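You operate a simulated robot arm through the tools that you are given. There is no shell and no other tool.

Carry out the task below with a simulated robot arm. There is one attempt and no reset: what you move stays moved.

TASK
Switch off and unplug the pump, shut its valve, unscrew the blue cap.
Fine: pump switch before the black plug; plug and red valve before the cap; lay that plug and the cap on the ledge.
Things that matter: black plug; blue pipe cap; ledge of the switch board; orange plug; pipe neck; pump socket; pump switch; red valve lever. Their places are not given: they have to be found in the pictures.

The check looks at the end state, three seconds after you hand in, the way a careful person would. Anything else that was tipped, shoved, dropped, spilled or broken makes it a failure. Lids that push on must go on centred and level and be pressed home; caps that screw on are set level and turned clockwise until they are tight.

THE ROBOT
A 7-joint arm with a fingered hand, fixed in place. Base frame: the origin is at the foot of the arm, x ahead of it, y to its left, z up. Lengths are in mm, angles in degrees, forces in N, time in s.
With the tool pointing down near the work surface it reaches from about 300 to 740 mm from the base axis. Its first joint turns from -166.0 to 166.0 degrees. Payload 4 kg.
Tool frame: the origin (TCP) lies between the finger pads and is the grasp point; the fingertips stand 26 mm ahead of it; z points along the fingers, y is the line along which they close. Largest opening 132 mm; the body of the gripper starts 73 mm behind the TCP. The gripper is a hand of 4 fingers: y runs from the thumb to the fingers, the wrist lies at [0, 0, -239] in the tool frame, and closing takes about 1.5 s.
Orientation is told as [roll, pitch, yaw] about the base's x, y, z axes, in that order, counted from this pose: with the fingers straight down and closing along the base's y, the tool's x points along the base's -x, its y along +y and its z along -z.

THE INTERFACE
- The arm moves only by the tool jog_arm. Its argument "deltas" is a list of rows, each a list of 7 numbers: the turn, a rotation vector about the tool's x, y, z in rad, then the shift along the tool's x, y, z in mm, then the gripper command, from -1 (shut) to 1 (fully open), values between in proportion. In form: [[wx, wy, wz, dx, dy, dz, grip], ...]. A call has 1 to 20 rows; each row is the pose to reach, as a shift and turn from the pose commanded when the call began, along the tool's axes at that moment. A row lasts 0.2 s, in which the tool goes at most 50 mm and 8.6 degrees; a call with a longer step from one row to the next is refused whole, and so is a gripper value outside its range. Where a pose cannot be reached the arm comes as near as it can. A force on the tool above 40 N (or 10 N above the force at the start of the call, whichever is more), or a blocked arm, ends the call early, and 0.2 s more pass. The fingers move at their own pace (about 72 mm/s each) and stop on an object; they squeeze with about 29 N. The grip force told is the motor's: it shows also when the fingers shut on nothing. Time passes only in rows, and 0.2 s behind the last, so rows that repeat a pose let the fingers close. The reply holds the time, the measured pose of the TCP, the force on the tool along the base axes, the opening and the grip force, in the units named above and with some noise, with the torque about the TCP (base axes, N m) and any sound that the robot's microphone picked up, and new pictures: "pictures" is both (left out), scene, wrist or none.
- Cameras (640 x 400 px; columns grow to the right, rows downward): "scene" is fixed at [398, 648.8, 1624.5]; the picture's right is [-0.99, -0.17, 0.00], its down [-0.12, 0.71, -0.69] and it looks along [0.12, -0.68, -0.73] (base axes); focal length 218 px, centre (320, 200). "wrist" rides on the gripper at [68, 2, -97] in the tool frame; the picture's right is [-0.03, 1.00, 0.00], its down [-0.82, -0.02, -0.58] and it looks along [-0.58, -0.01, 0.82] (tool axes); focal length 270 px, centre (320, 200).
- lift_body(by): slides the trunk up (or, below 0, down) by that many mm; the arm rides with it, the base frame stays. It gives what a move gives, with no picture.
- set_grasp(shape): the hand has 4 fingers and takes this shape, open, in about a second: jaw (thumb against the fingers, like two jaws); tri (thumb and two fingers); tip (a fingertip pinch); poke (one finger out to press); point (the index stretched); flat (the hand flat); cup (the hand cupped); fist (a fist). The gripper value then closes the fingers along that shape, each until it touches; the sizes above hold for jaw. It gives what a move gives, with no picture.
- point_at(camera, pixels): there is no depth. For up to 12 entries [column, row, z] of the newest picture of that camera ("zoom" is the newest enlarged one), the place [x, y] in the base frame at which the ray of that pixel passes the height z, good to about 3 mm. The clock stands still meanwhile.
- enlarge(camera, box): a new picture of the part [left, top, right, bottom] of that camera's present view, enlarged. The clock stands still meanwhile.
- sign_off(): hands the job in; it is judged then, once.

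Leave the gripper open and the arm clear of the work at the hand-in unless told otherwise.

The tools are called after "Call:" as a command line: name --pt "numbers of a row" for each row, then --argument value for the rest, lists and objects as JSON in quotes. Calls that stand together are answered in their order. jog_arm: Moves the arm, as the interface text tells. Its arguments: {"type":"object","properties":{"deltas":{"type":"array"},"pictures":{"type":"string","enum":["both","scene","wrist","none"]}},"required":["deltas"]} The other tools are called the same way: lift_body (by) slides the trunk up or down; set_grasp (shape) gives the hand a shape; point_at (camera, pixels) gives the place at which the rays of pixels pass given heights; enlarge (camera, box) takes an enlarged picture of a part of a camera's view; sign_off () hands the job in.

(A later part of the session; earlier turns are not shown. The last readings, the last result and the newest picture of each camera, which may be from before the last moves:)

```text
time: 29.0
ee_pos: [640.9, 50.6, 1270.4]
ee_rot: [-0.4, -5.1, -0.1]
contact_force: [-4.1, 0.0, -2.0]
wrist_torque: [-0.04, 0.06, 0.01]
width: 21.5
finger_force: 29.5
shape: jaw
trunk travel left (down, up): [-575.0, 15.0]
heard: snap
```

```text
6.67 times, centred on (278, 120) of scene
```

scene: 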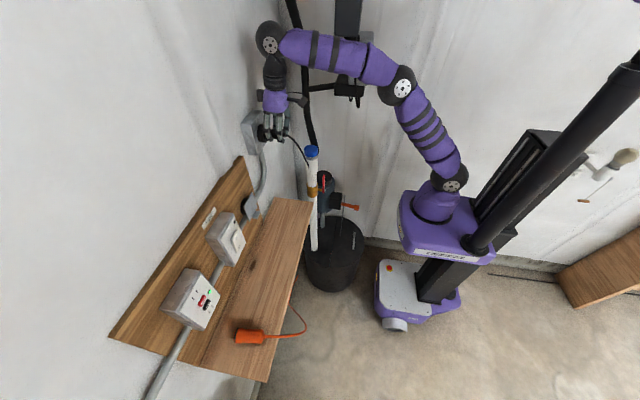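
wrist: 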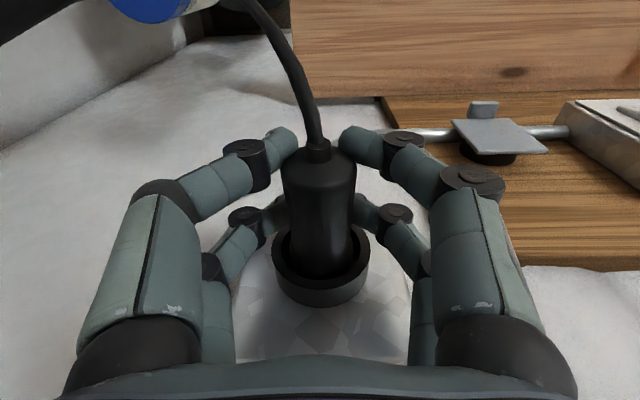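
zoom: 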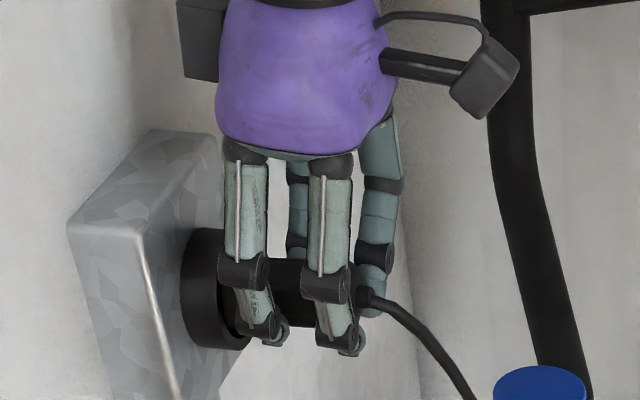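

Gripped (width 21.5, 29.5 N, a snap was heard as the fingers wrapped the plug). I pull straight out along -x in small steps, holding tight.

Call:
jog_arm --pt "0 0 0 3 0 0 -1" --pt "0 0 0 6 0 -0.5 -1" --pt "0 0 0 10 0 -1 -1" --pt "0 0 0 15 0 -1.3 -1" --pt "0 0 0 20 0 -1.8 -1" --pt "0 0 0 30 0 -2.7 -1" --pt "0 0 0 40 0 -3.6 -1" --pt "0 0 0 50 0 -4.5 -1"

Call:
enlarge --camera "scene" --box '[230, 90, 326, 150]'

```text
time: 30.8
ee_pos: [590.2, 50.6, 1269.6]
ee_rot: [-0.3, -5.1, -0.2]
contact_force: [-0.5, -0.1, -0.8]
wrist_torque: [0.05, 0.01, -0.01]
width: 21.7
finger_force: 29.3
shape: jaw
trunk travel left (down, up): [-575.0, 15.0]
```

scene: 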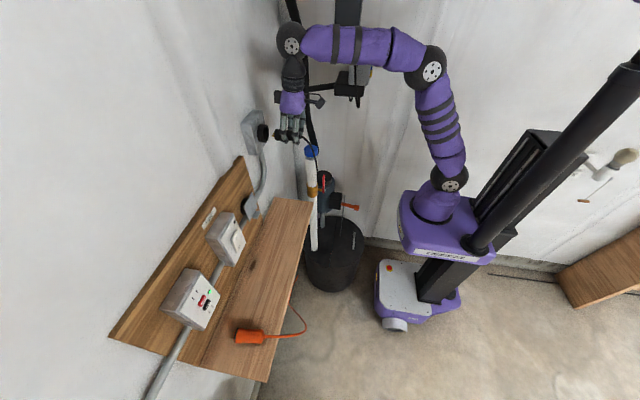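
wrist: 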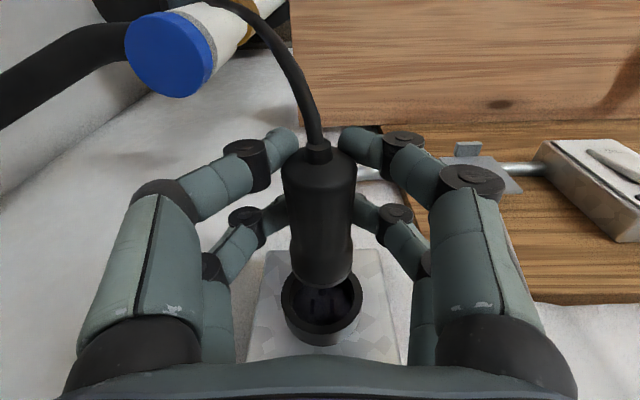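

```text
6.67 times, centred on (278, 120) of scene
```

zoom: 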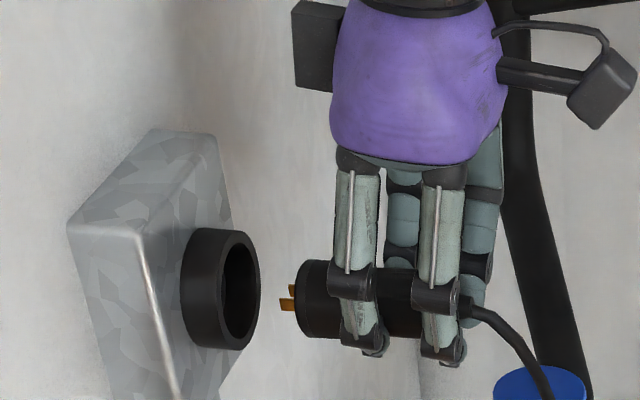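

The plug is out, pins visible. I carry it left to y≈150 above the ledge, then lower the trunk.

Call:
jog_arm --pt "0 0 0 -4 25 0 -1" --pt "0 0 0 -8 50 0 -1" --pt "0 0 0 -12 75 1 -1" --pt "0 0 0 -15 100 1 -1" --pt "0 0 0 -15 100 1 -1" --pictures "scene"

Call:
lift_body --by -200

```text
time: 32.0
ee_pos: [605.6, 151.0, 1270.3]
ee_rot: [-0.5, -5.1, -0.2]
contact_force: [0.0, 0.3, -1.2]
wrist_torque: [-0.01, 0.04, 0.01]
width: 21.5
finger_force: 28.8
shape: jaw
trunk travel left (down, up): [-575.0, 15.0]
```

scene: 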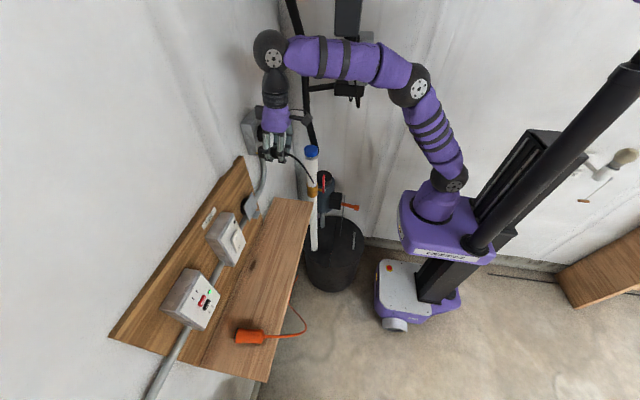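

```text
time: 34.2
ee_pos: [605.0, 150.8, 1069.9]
ee_rot: [-0.4, -5.2, -0.2]
contact_force: [-0.6, -0.1, -0.6]
wrist_torque: [0.01, 0.03, -0.04]
width: 21.5
finger_force: 29.4
shape: jaw
trunk travel left (down, up): [-375.0, 215.0]
```

Now at z≈1070 over the ledge. I check the pictures before descending.

Call:
enlarge --camera "wrist" --box '[0, 0, 640, 400]'

Call:
enlarge --camera "scene" --box '[210, 130, 370, 230]'

```text
1.00 times, centred on (320, 200) of wrist (not enlarged: the box is as wide or as high as the picture)
```

zoom: 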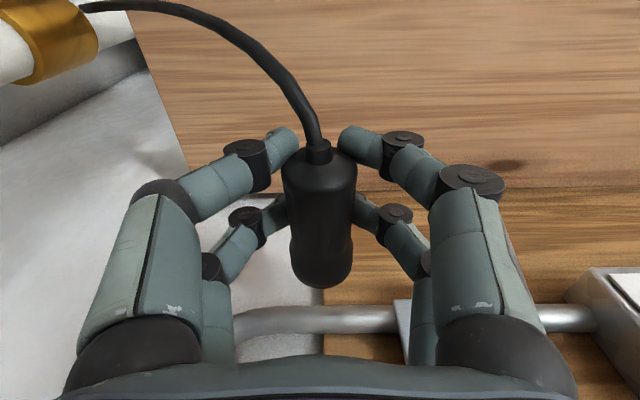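

```text
4.00 times, centred on (290, 180) of scene
```

zoom: 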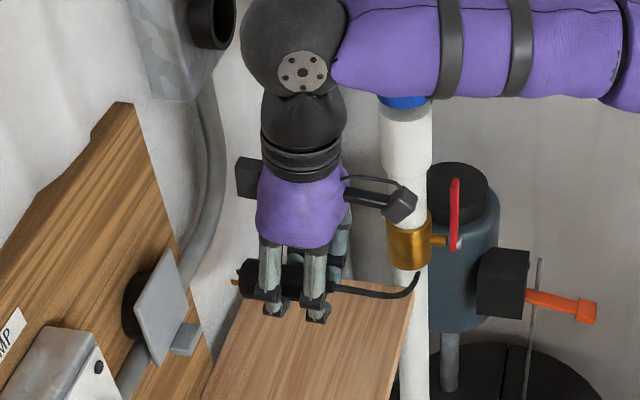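

The plug hangs level, pins clear of the flap. I descend about 112 mm to TCP z≈958.

Call:
jog_arm --pt "0 0 0 2 0 25 -1" --pt "0 0 0 4.5 0 50 -1" --pt "0 0 0 7 0 75 -1" --pt "0 0 0 9 0 98 -1" --pt "0 0 0 10 0 111 -1" --pt "0 0 0 10 0 111 -1"

Call:
enlarge --camera "scene" --box '[230, 180, 326, 240]'

```text
time: 35.6
ee_pos: [605.8, 149.6, 957.6]
ee_rot: [-0.3, -5.1, -0.3]
contact_force: [0.2, 0.5, -0.5]
wrist_torque: [0.0, 0.01, 0.02]
width: 21.3
finger_force: 28.4
shape: jaw
trunk travel left (down, up): [-375.0, 215.0]
```

scene: 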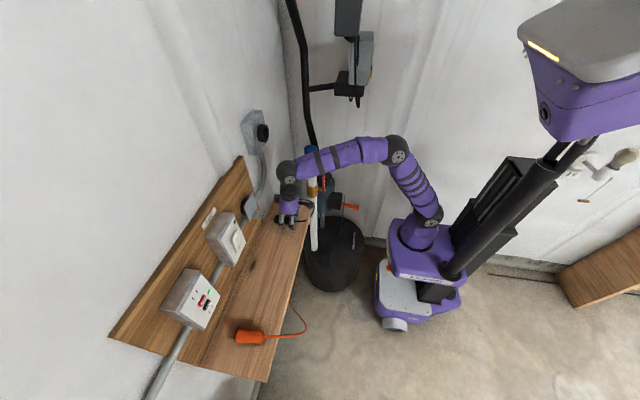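
wrist: 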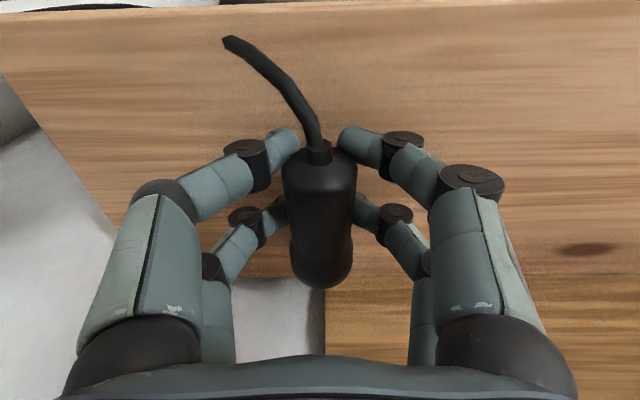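

```text
6.67 times, centred on (278, 210) of scene
```

zoom: 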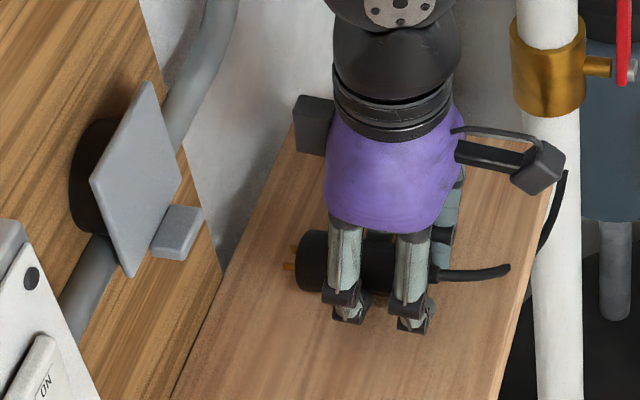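

The cable is drawn passing through the ledge, so it is only visual. I creep down a few mm more, watching the force.

Call:
jog_arm --pt "0 0 0 0.2 0 2 -1" --pt "0 0 0 0.4 0 4 -1" --pt "0 0 0 0.5 0 6 -1" --pictures "none"

Call:
jog_arm --pt "0 0 0 0.2 0 2 -1" --pt "0 0 0 0.4 0 4 -1" --pictures "none"

Call:
enlarge --camera "scene" --box '[246, 200, 310, 240]'

```text
time: 36.4
ee_pos: [606.4, 150.3, 951.4]
ee_rot: [-0.4, -5.1, -0.2]
contact_force: [0.0, 0.0, -0.4]
wrist_torque: [0.0, 0.04, -0.01]
width: 21.6
finger_force: 28.8
shape: jaw
trunk travel left (down, up): [-375.0, 215.0]
```

```text
time: 37.0
ee_pos: [606.1, 150.9, 949.7]
ee_rot: [-0.3, -5.3, -0.2]
contact_force: [0.4, 0.4, 9.9]
wrist_torque: [0.04, 0.24, 0.0]
width: 21.6
finger_force: 28.9
shape: jaw
trunk travel left (down, up): [-375.0, 215.0]
```

```text
10.00 times, centred on (278, 220) of scene
```

zoom: 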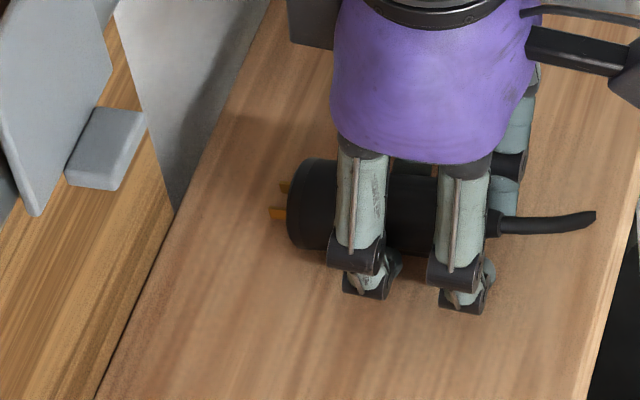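

The fingertips touched the ledge (10 N). I rise 1 mm and open the fingers gradually to let the plug settle onto the ledge.

Call:
jog_arm --pt "0 0 0 -0.1 0 -2 -1" --pt "0 0 0 -0.1 0 -2 -0.68" --pt "0 0 0 -0.1 0 -2 -0.6" --pt "0 0 0 -0.1 0 -2 -0.55" --pt "0 0 0 -0.1 0 -2 -0.5" --pt "0 0 0 -0.1 0 -2 -0.45" --pt "0 0 0 -0.1 0 -2 -0.4" --pt "0 0 0 -0.1 0 -2 -0.3" --pt "0 0 0 -0.1 0 -2 -0.2" --pt "0 0 0 -0.1 0 -2 -0.1" --pt "0 0 0 -0.1 0 -2 0"

Call:
enlarge --camera "scene" --box '[246, 200, 310, 240]'

```text
time: 39.4
ee_pos: [604.8, 150.1, 950.3]
ee_rot: [-0.3, -5.2, -0.3]
contact_force: [0.1, -2.1, 5.3]
wrist_torque: [0.15, 0.09, 0.03]
width: 63.5
finger_force: 0.0
shape: jaw
trunk travel left (down, up): [-375.0, 215.0]
```

scene: 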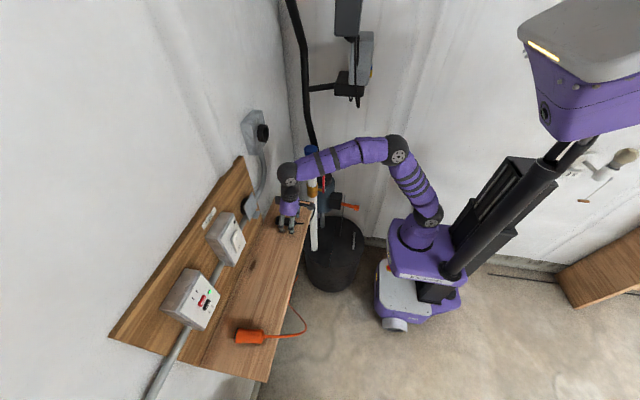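
wrist: 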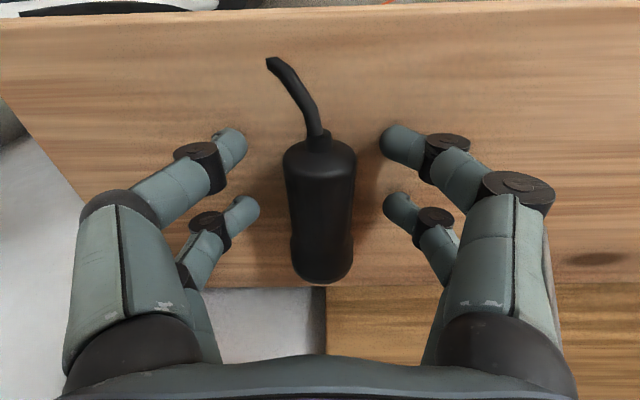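

```text
10.00 times, centred on (278, 220) of scene
```

zoom: 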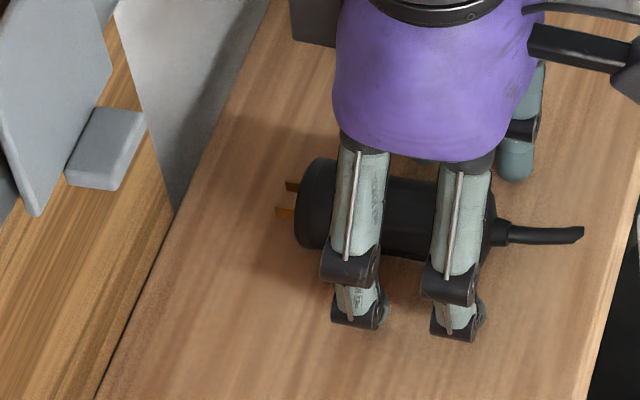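

The plug rests on the ledge between the open fingers. I rise straight up, opening a little more on the way.

Call:
jog_arm --pt "0 0 0 -0.5 0 -5 0" --pt "0 0 0 -1.4 0 -15 0.2" --pt "0 0 0 -3 0 -30 0.4" --pt "0 0 0 -5 0 -55 0.4" --pt "0 0 0 -8 0 -85 0.4" --pt "0 0 0 -11 0 -120 0.4"

Call:
enlarge --camera "scene" --box '[246, 190, 326, 240]'

```text
time: 40.8
ee_pos: [606.0, 153.1, 1072.2]
ee_rot: [-0.3, -4.9, -0.1]
contact_force: [0.0, -0.1, -0.1]
wrist_torque: [0.02, 0.0, -0.03]
width: 92.0
finger_force: 0.1
shape: jaw
trunk travel left (down, up): [-375.0, 215.0]
```

scene: 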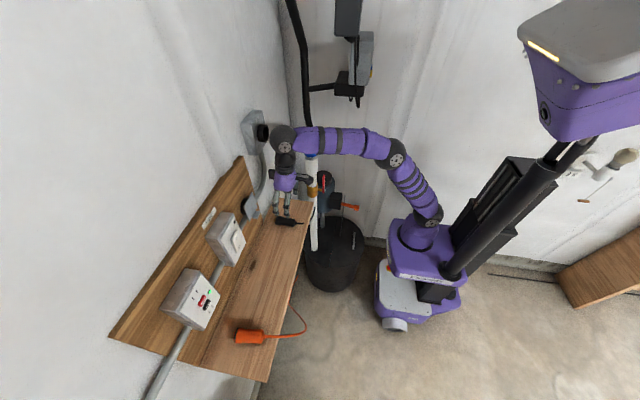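
wrist: 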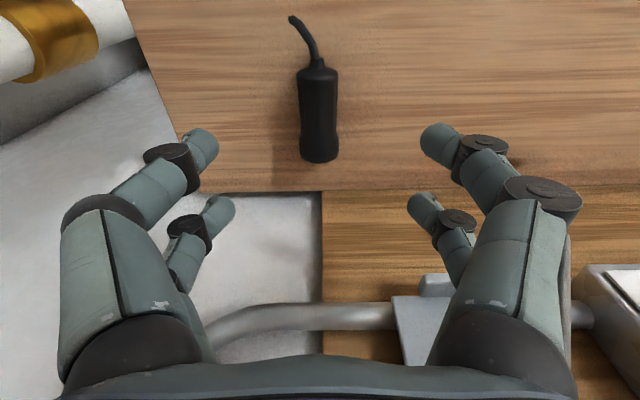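

```text
8.00 times, centred on (286, 215) of scene
```

zoom: 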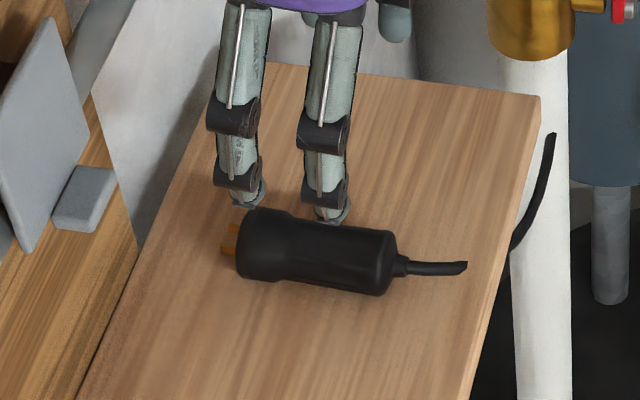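

The plug lies steady on the ledge. Next the valve: I back the hand up and away to about (455,0,1310) and tilt it 40° forward, keeping clear of the neck.

Call:
jog_arm --pt "0 -0.06 0 13 -15 -25 0.4" --pt "0 -0.12 0 26 -31 -50 0.4" --pt "0 -0.18 0 39 -46 -75 0.4" --pt "0 -0.24 0 52 -61 -100 0.4" --pt "0 -0.3 0 65 -76 -125 0.4" --pt "0 -0.36 0 78 -92 -150 0.4" --pt "0 -0.43 0 91 -107 -175 0.4" --pt "0 -0.49 0 104 -122 -200 0.4" --pt "0 -0.55 0 117 -138 -225 0.4" --pt "0 -0.61 0 130 -153 -250 0.4" --pt "0 -0.61 0 130 -153 -250 0.4"

```text
time: 43.2
ee_pos: [452.3, 0.3, 1310.6]
ee_rot: [-0.6, -40.1, 0.0]
contact_force: [-0.8, -1.0, -0.4]
wrist_torque: [-0.01, 0.01, 0.01]
width: 92.1
finger_force: 0.0
shape: jaw
trunk travel left (down, up): [-375.0, 215.0]
```

scene: 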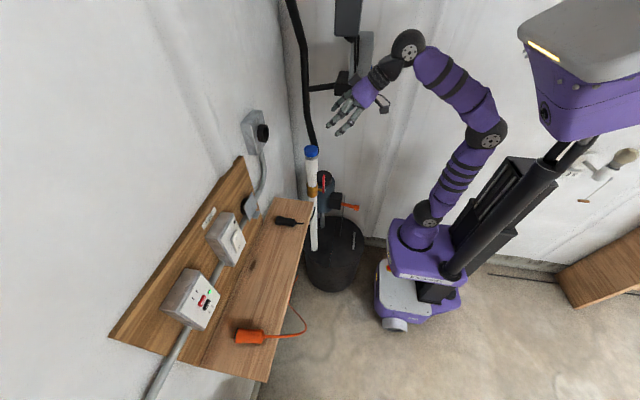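
wrist: 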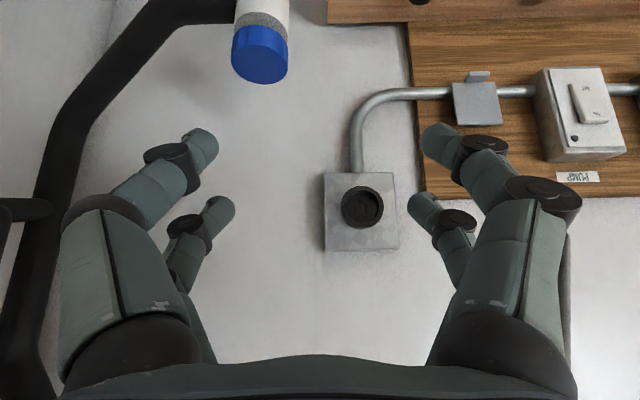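

Clear. I shape the hand to poke and lower the trunk 280 mm, bringing the hand to about (452,0,1030), in front of the valve.

Call:
set_grasp --shape "poke"

Call:
lift_body --by -280

Call:
enlarge --camera "wrist" --box '[0, 0, 640, 400]'

Call:
enlarge --camera "scene" --box '[270, 130, 430, 230]'

```text
time: 44.1
ee_pos: [453.5, 0.0, 1311.3]
ee_rot: [-0.5, -40.1, 0.0]
contact_force: [-0.4, -0.1, 0.5]
wrist_torque: [-0.01, 0.0, 0.01]
width: 0.4
finger_force: 0.1
shape: poke
trunk travel left (down, up): [-375.0, 215.0]
```

```text
time: 46.9
ee_pos: [454.1, -0.4, 1030.2]
ee_rot: [-0.5, -40.1, 0.0]
contact_force: [-0.1, -0.3, 0.0]
wrist_torque: [-0.01, 0.03, -0.01]
width: 0.2
finger_force: 0.1
shape: poke
trunk travel left (down, up): [-95.0, 495.0]
```

```text
1.00 times, centred on (320, 200) of wrist (not enlarged: the box is as wide or as high as the picture)
```

zoom: 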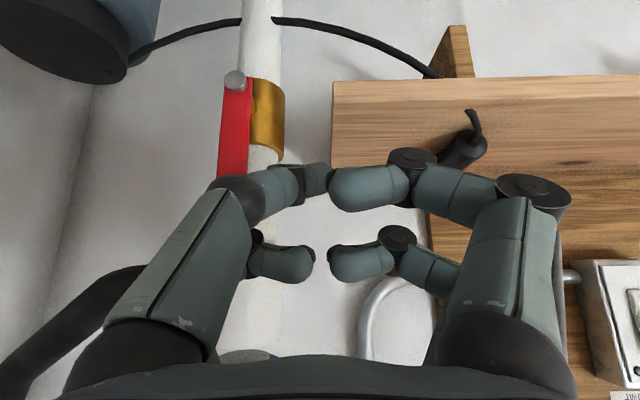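

```text
4.00 times, centred on (350, 180) of scene
```

zoom: 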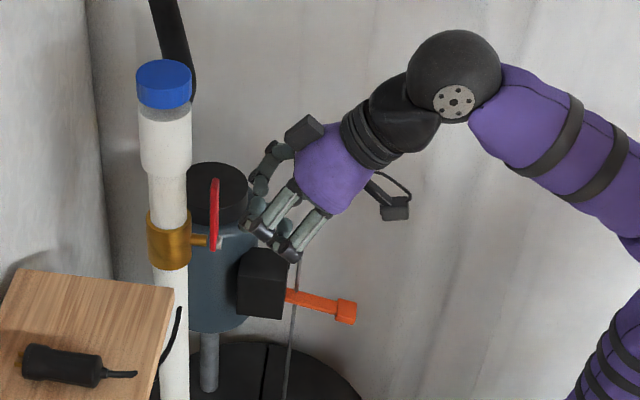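

I zoom in on the hand and the valve to fix the poke fingertip's place.

Call:
enlarge --camera "scene" --box '[300, 160, 364, 200]'

Call:
enlarge --camera "wrist" --box '[180, 60, 372, 180]'

```text
10.00 times, centred on (332, 180) of scene
```

zoom: 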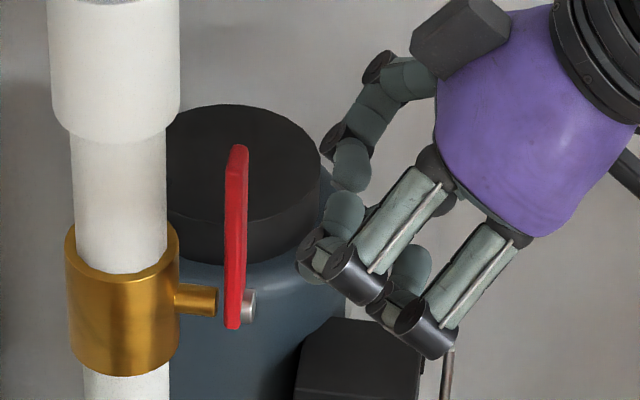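

```text
3.33 times, centred on (276, 120) of wrist
```

zoom: 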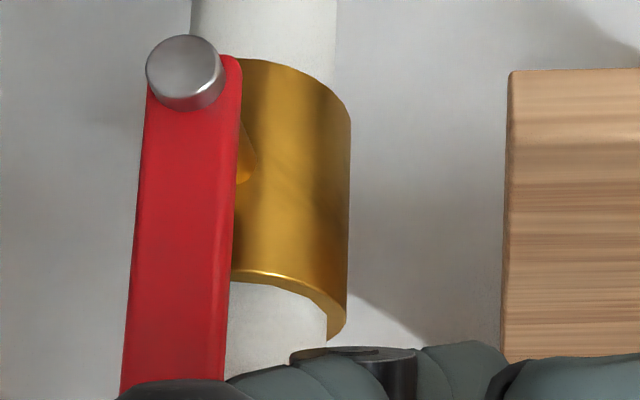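

The lever (about 20 mm wide, x≈502–510) stands upright from pivot z≈933 to top z≈1025. I place the poke finger on its left (+y) side: TCP to about (500,-15,1018).

Call:
jog_arm --pt "0 0 0 -7 -4 10 1" --pt "0 0 0 -14 -8 20 1" --pt "0 0 0 -21 -11 30 1" --pt "0 0 0 -27.5 -14.6 38.8 1" --pt "0 0 0 -27.5 -14.6 38.8 1"

Call:
enlarge --camera "scene" --box '[292, 160, 356, 200]'

Call:
enlarge --camera "wrist" --box '[160, 60, 416, 220]'

```text
time: 48.1
ee_pos: [499.9, -15.2, 1018.0]
ee_rot: [-0.6, -40.0, 0.1]
contact_force: [-0.1, -0.2, -0.5]
wrist_torque: [0.01, 0.02, 0.0]
width: 0.0
finger_force: 0.0
shape: poke
trunk travel left (down, up): [-95.0, 495.0]
```

scene: 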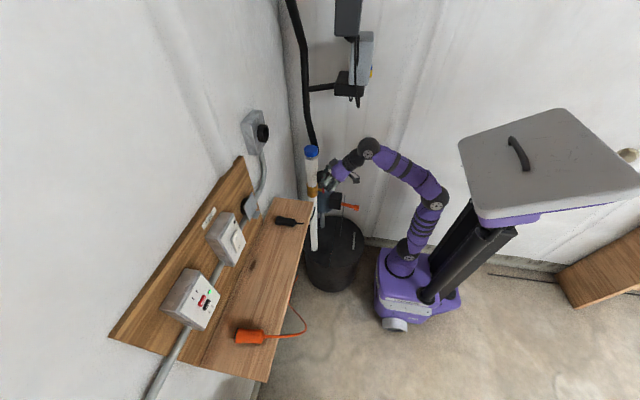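
wrist: 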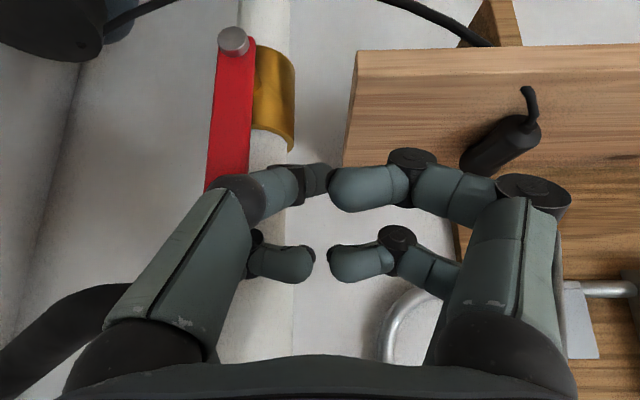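

```text
10.00 times, centred on (324, 180) of scene
```

zoom: 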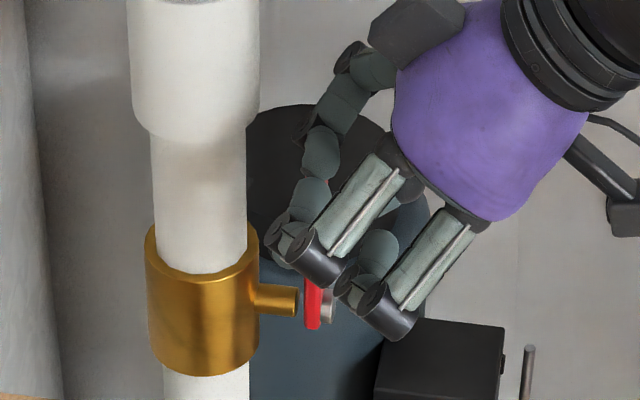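

```text
2.50 times, centred on (288, 140) of wrist
```

zoom: 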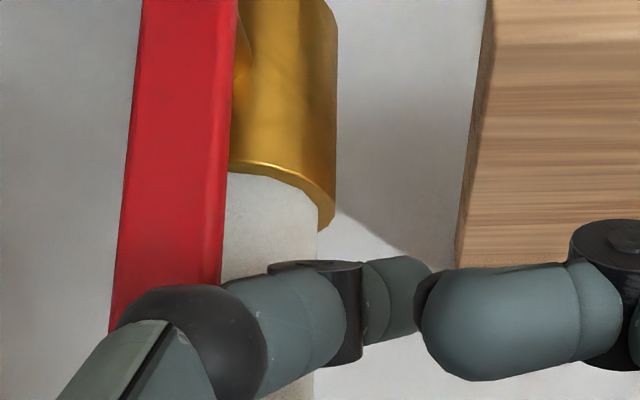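

The finger is on the lever's left side with the tip just past the lever plane. I sweep it to the right (-y) along an arc to turn the lever about 45°, watching the force.

Call:
jog_arm --pt "0 0 0 0.6 -9 0.8 1" --pt "0 0 0 0 -19 0 1" --pt "0 0 0 -0.6 -29 -0.8 1" --pt "0 0 0 0 -39 0 1" --pt "0 0 0 0.6 -49 0.8 1" --pt "0 0 0 2.5 -58 3 1" --pt "0 0 0 5.1 -68 6.1 1"

Call:
enlarge --camera "scene" --box '[292, 160, 356, 200]'

```text
time: 49.8
ee_pos: [496.8, -68.2, 1013.5]
ee_rot: [0.2, -40.5, 1.1]
contact_force: [-17.1, 28.8, 5.7]
wrist_torque: [0.27, 0.07, 0.52]
width: 0.1
finger_force: 0.0
shape: poke
trunk travel left (down, up): [-95.0, 495.0]
stopped in row 7: the force on the tool passed its limit at 42 N (the readings are from after the stop); the commanded pose is now the measured one
```

scene: 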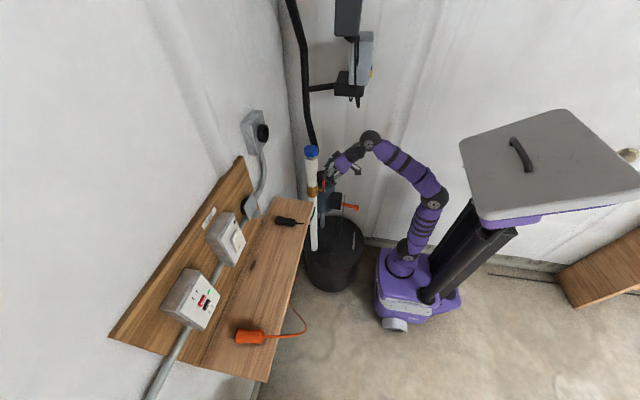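
wrist: 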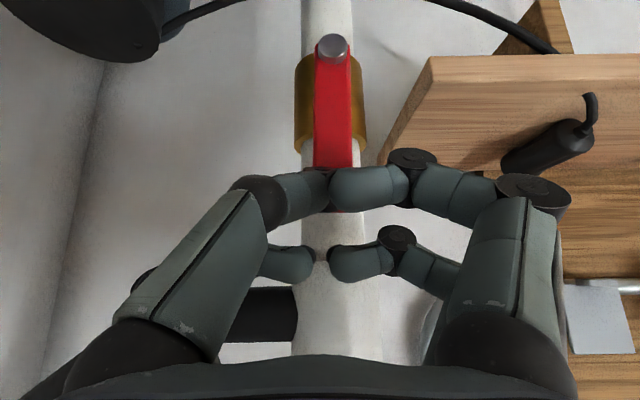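

```text
10.00 times, centred on (324, 180) of scene
```

zoom: 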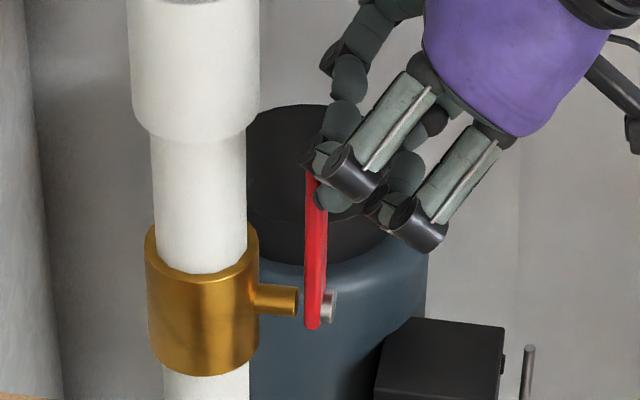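

The lever did not budge with about 29 N sideways (the finger just bent), so it is most likely at its stop in that direction. I back off and will try turning it the other way (towards +y).

Call:
jog_arm --pt "0 0 0 0 6 -10 1" --pt "0 0 0 0 6 -30 1" --pt "0 0 0 0 6 -55 1"

Call:
enlarge --camera "scene" --box '[292, 160, 356, 200]'

Call:
enlarge --camera "wrist" --box '[160, 20, 480, 220]'

```text
time: 50.6
ee_pos: [463.4, -71.7, 1055.1]
ee_rot: [-0.1, -40.3, 0.2]
contact_force: [0.2, -1.5, -0.2]
wrist_torque: [-0.03, 0.04, -0.01]
width: 0.2
finger_force: 0.0
shape: poke
trunk travel left (down, up): [-95.0, 495.0]
```

scene: 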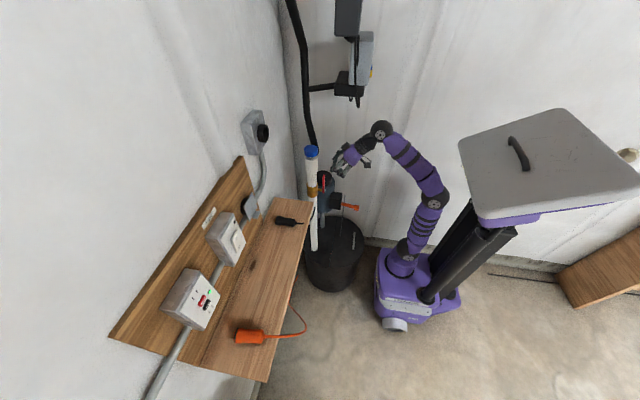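
wrist: 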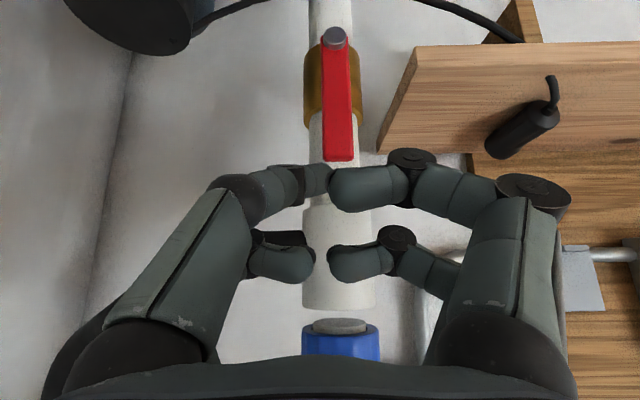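

```text
10.00 times, centred on (324, 180) of scene
```

zoom: 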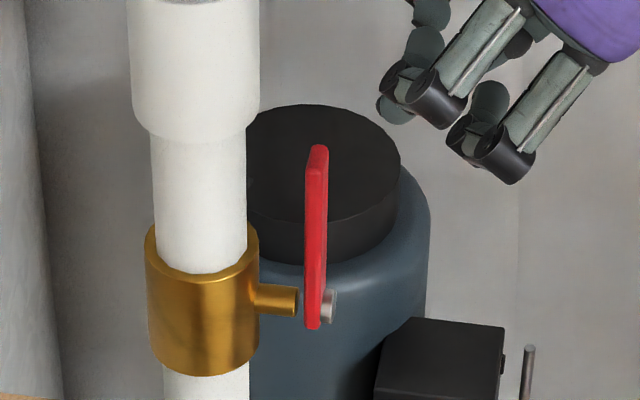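

```text
2.00 times, centred on (320, 120) of wrist
```

zoom: 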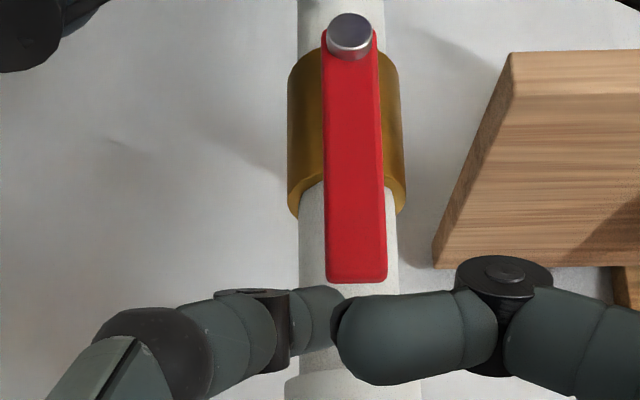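

Lever unchanged and upright. I shift to its right side (TCP y≈-90), then advance again so the finger reaches past the lever plane.

Call:
jog_arm --pt "0 0 0 0 -18 0 1" --pt "0 0 0 -1 -18 15 1" --pt "0 0 0 -2 -18 30 1" --pt "0 0 0 -2.5 -18 45 1" --pt "0 0 0 -2.7 -18 59 1" --pt "0 0 0 -2.7 -18 59 1"

Call:
enlarge --camera "scene" --box '[292, 160, 356, 200]'

```text
time: 52.0
ee_pos: [505.4, -87.9, 1009.6]
ee_rot: [-0.1, -40.3, 0.5]
contact_force: [-0.4, 0.3, 0.9]
wrist_torque: [-0.02, 0.03, 0.0]
width: 0.0
finger_force: 0.0
shape: poke
trunk travel left (down, up): [-95.0, 495.0]
```

scene: 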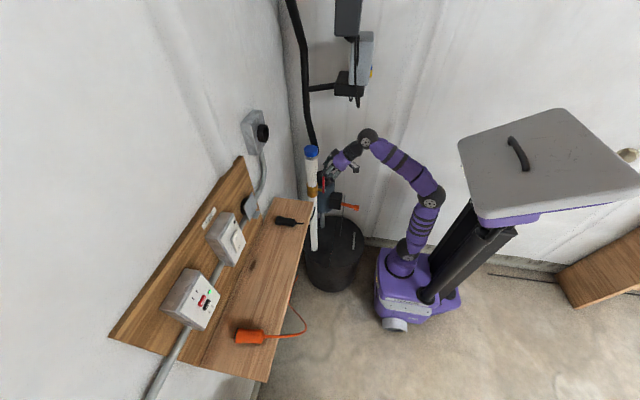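
wrist: 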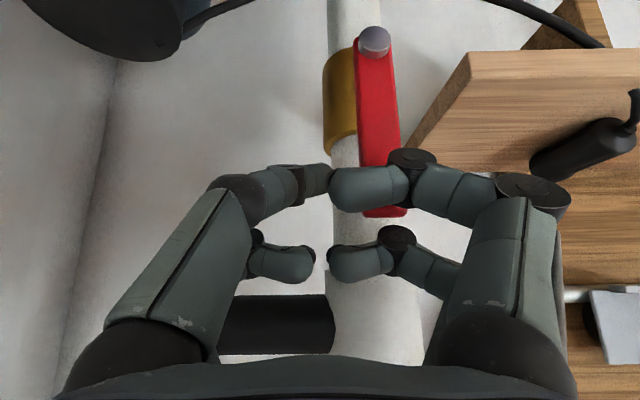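

```text
10.00 times, centred on (324, 180) of scene
```

zoom: 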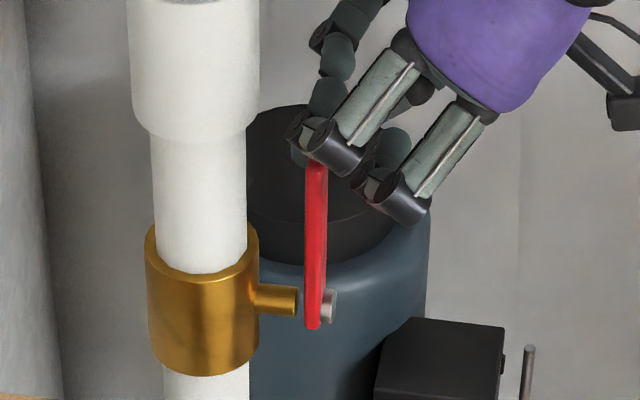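

The finger is now on the lever's right side with the lever edge at column ~365. I sweep towards +y along an arc for about 45°.

Call:
jog_arm --pt "0 0 0 0 12 0 1" --pt "0 0 0 0 20 0 1" --pt "0 0 0 -1 29 -1.1 1" --pt "0 0 0 -1.9 38 -2.3 1" --pt "0 0 0 -1.6 46.5 -1.9 1" --pt "0 0 0 -1 55 -1.1 1" --pt "0 0 0 1 63.5 1.1 1" --pt "0 0 0 3.2 71.6 3.8 1"

Call:
enlarge --camera "scene" --box '[292, 160, 356, 200]'

```text
time: 53.8
ee_pos: [503.4, -17.6, 1006.8]
ee_rot: [0.0, -40.3, 0.5]
contact_force: [0.7, -1.3, 0.8]
wrist_torque: [-0.04, -0.04, -0.01]
width: 0.1
finger_force: 0.0
shape: poke
trunk travel left (down, up): [-95.0, 495.0]
```

scene: 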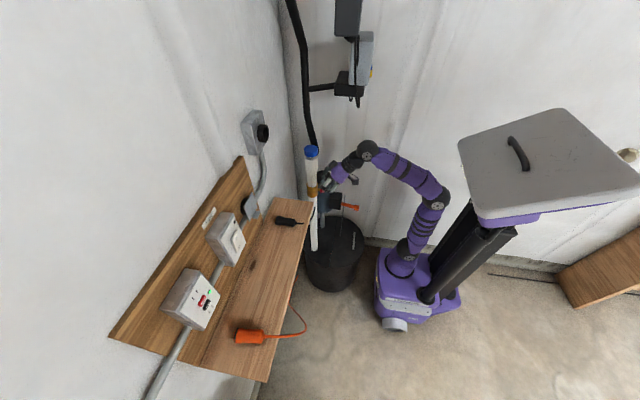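
wrist: 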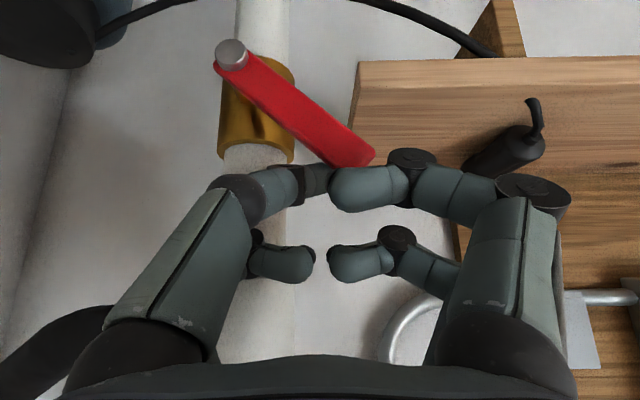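

```text
10.00 times, centred on (324, 180) of scene
```

zoom: 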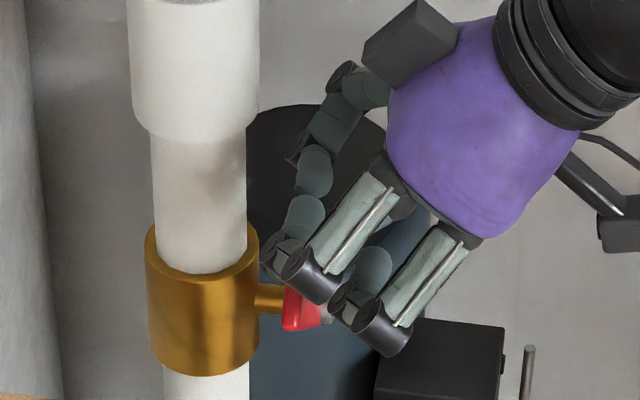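

The lever turns freely this way; it is at about 50° now. I continue the arc down to 90° and slightly beyond, to its stop.

Call:
jog_arm --pt "0 0 0 4 8 4.6 1" --pt "0 0 0 7.9 15.6 9.3 1" --pt "0 0 0 12.3 21.5 14.5 1" --pt "0 0 0 16.7 26.8 19.7 1" --pt "0 0 0 20 29.5 23.7 1" --pt "0 0 0 23.5 32.2 27.7 1" --pt "0 0 0 27 34.2 31.9 1" --pt "0 0 0 31 35.6 36.6 1" --pt "0 0 0 33 36 39 1"

Call:
enlarge --camera "scene" --box '[292, 160, 356, 200]'

```text
time: 55.8
ee_pos: [502.8, 18.0, 957.8]
ee_rot: [0.0, -40.7, 0.4]
contact_force: [3.8, -2.0, 10.8]
wrist_torque: [-0.03, -0.15, -0.03]
width: 0.0
finger_force: 0.0
shape: poke
trunk travel left (down, up): [-95.0, 495.0]
```

scene: 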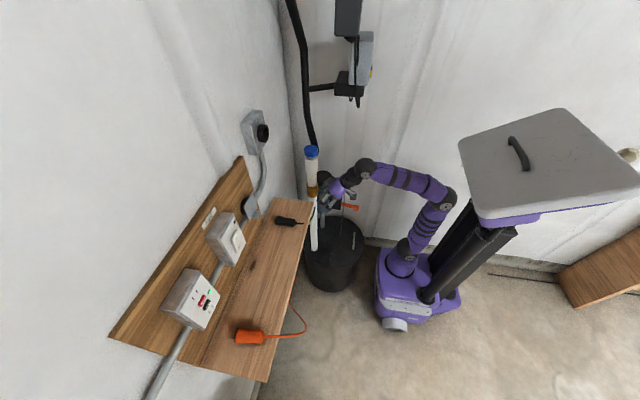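
wrist: 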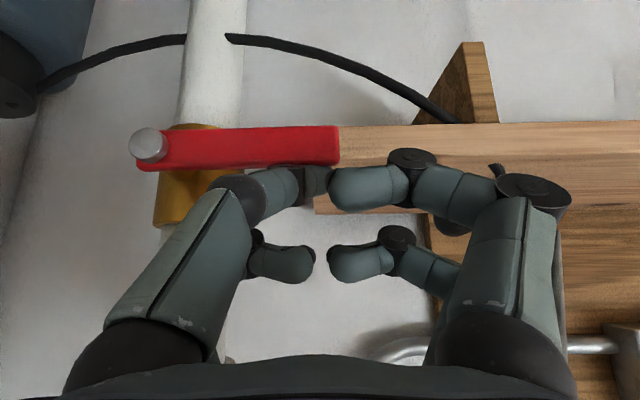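

```text
10.00 times, centred on (324, 180) of scene
```

zoom: 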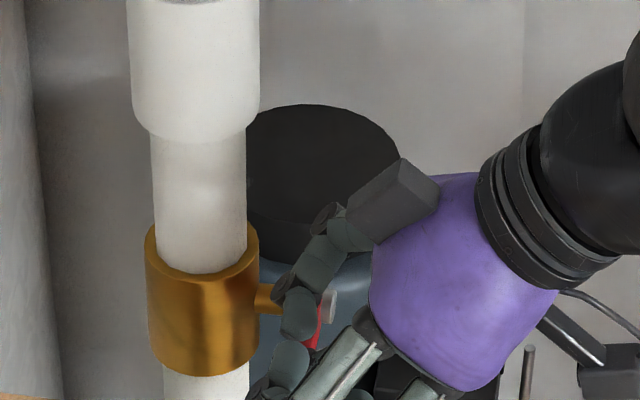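

The lever looks horizontal ((148,145) to (335,147)) with 11 N resisting. I press a few mm more to be sure it is on its stop.

Call:
jog_arm --pt "0 0 0 2 0 2.3 1" --pt "0 0 0 4 0 4.6 1" --pt "0 0 0 6 0 7 1" --pictures "wrist"

```text
time: 56.6
ee_pos: [504.4, 18.1, 956.0]
ee_rot: [-0.1, -41.9, 0.5]
contact_force: [4.7, -1.1, 18.3]
wrist_torque: [-0.04, -0.24, -0.01]
width: 0.0
finger_force: 0.1
shape: poke
trunk travel left (down, up): [-95.0, 495.0]
stopped in row 3: the force on the tool passed its limit at 42 N (the readings are from after the stop); the commanded pose is now the measured one
```

wrist: 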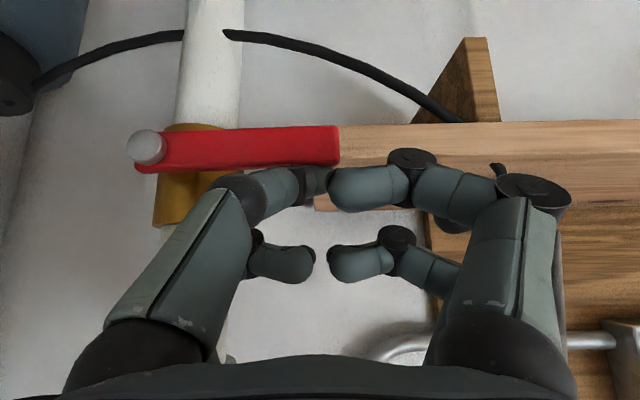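

The lever is at its stop (42 N, no further motion): the valve is shut. I lift the finger off and back away.

Call:
jog_arm --pt "0 0 0 -7 0 -8 1" --pt "0 0 0 -20 0 -23 1" --pt "0 0 0 -25 0 -50 1" --pt "0 0 0 -22 0 -80 1" --pt "0 0 0 -20 0 -105 1"

Call:
enlarge --camera "scene" --box '[292, 160, 356, 200]'

Call:
enlarge --camera "wrist" --box '[120, 40, 440, 240]'

```text
time: 57.8
ee_pos: [448.3, 20.7, 1044.9]
ee_rot: [0.0, -41.2, 0.5]
contact_force: [0.2, 0.9, -0.1]
wrist_torque: [-0.02, 0.03, -0.04]
width: 0.1
finger_force: 0.0
shape: poke
trunk travel left (down, up): [-95.0, 495.0]
```

scene: 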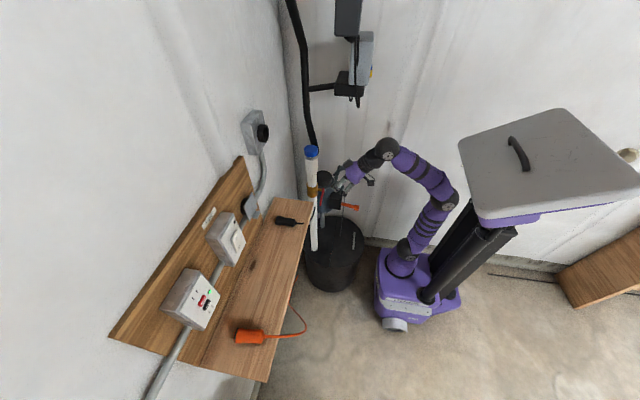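
wrist: 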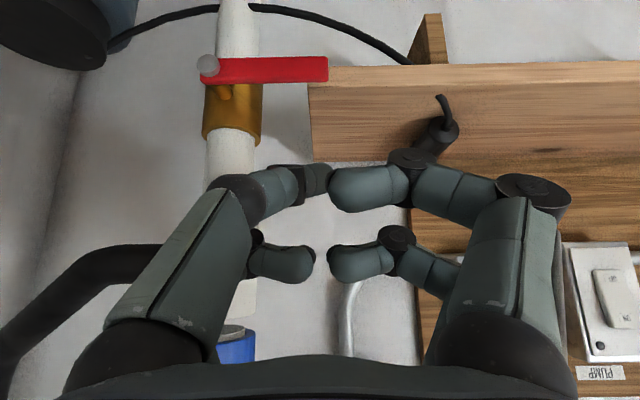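

```text
10.00 times, centred on (324, 180) of scene
```

zoom: 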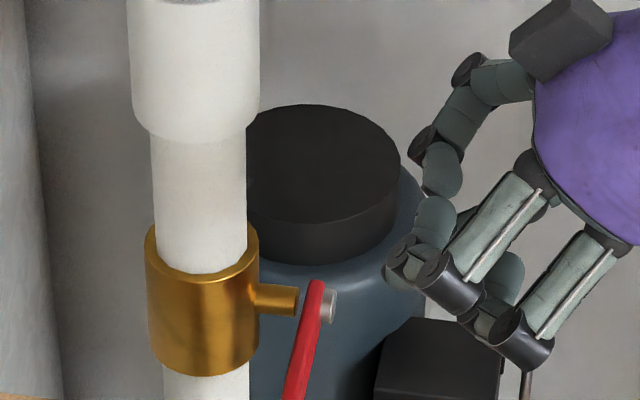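

```text
2.00 times, centred on (280, 140) of wrist
```

zoom: 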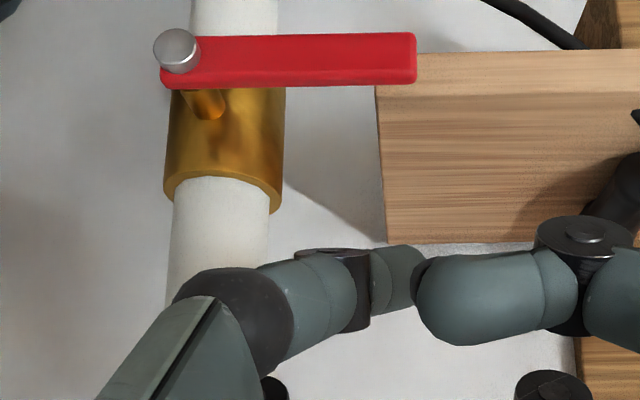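

The lever stays crosswise. Now for the cap: I return to jaw shape and raise the trunk 380 mm.

Call:
set_grasp --shape "jaw"

Call:
lift_body --by 380

```text
time: 58.7
ee_pos: [448.9, 18.4, 1044.2]
ee_rot: [0.0, -41.3, 0.5]
contact_force: [0.5, 0.3, -0.5]
wrist_torque: [-0.02, 0.0, -0.01]
width: 131.9
finger_force: 0.0
shape: jaw
trunk travel left (down, up): [-95.0, 495.0]
```

```text
time: 62.4
ee_pos: [448.1, 18.6, 1425.4]
ee_rot: [0.0, -41.2, 0.4]
contact_force: [-0.2, -0.4, 0.7]
wrist_torque: [0.06, -0.03, -0.02]
width: 132.0
finger_force: 0.1
shape: jaw
trunk travel left (down, up): [-475.0, 115.0]
```

Now I turn the hand vertical and bring it over the cap, to about (557,-58,1260).

Call:
jog_arm --pt "0 0.09 0 3 -10 24 1" --pt "0 0.18 0 7 -19 49 1" --pt "0 0.27 0 10 -29 73 1" --pt "0 0.36 0 13 -38 98 1" --pt "0 0.45 0 17 -48 122 1" --pt "0 0.54 0 20 -57 147 1" --pt "0 0.63 0 23 -67 171 1" --pt "0 0.719 0 26.7 -76.6 196 1" --pt "0 0.719 0 26.7 -76.6 196 1"

Call:
enlarge --camera "wrist" --box '[240, 60, 400, 160]'

Call:
enlarge --camera "scene" --box '[272, 110, 352, 160]'

```text
time: 64.4
ee_pos: [559.0, -57.1, 1261.4]
ee_rot: [0.1, -0.2, 0.2]
contact_force: [-0.3, -0.7, 0.7]
wrist_torque: [-0.01, 0.02, -0.02]
width: 132.2
finger_force: 0.0
shape: jaw
trunk travel left (down, up): [-475.0, 115.0]
```

scene: 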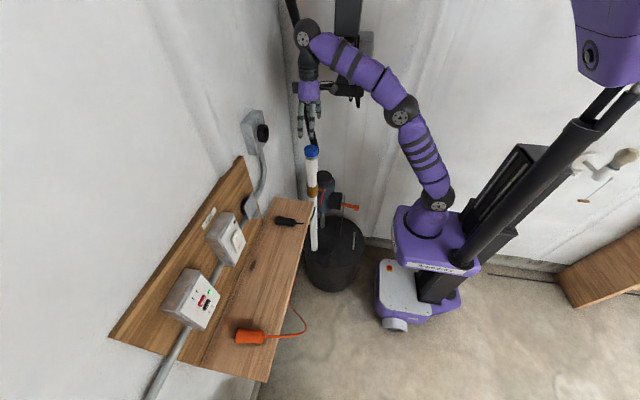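
wrist: 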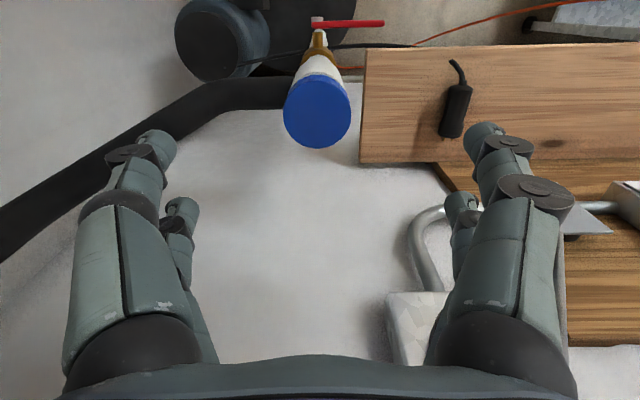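

```text
4.00 times, centred on (320, 110) of wrist
```

zoom: 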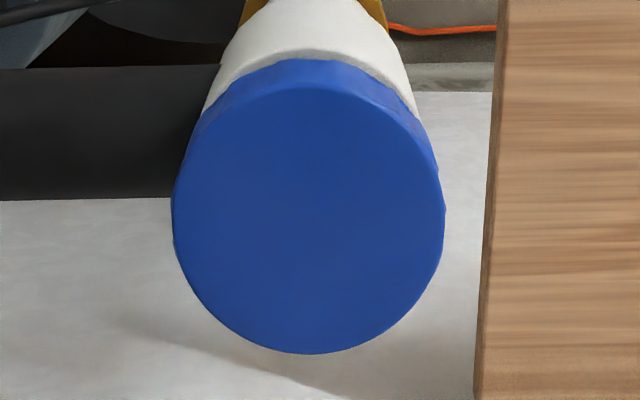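

```text
8.00 times, centred on (312, 135) of scene
```

zoom: 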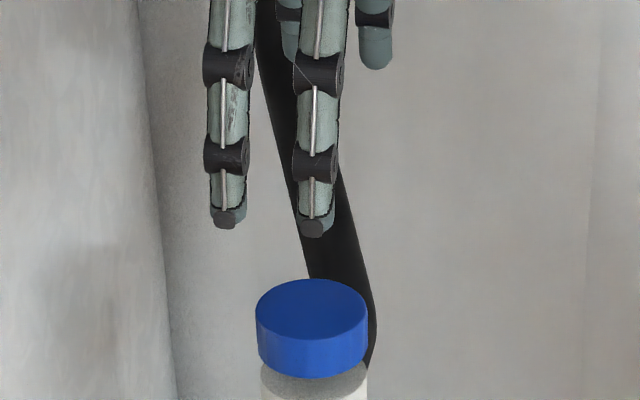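

The cap's top disc is centred at about (317,114.8) in the wrist view. I ask for its place at height 1149 and neighbours.

Call:
point_at --camera "wrist" --pixels '[[317, 114.75, 1149], [283.3, 112, 1149], [350.8, 112, 1149], [317, 148, 1149], [317, 81.5, 1149]]'

Call:
point_at --camera "scene" --pixels '[[311, 149, 1149], [311, 149, 1144], [311, 149, 1154]]'

```text
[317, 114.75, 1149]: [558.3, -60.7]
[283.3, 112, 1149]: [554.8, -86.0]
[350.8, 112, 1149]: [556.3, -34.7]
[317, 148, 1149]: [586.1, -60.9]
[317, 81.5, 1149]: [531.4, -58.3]
```

```text
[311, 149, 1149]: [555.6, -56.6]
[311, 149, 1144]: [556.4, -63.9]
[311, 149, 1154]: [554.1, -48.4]
```

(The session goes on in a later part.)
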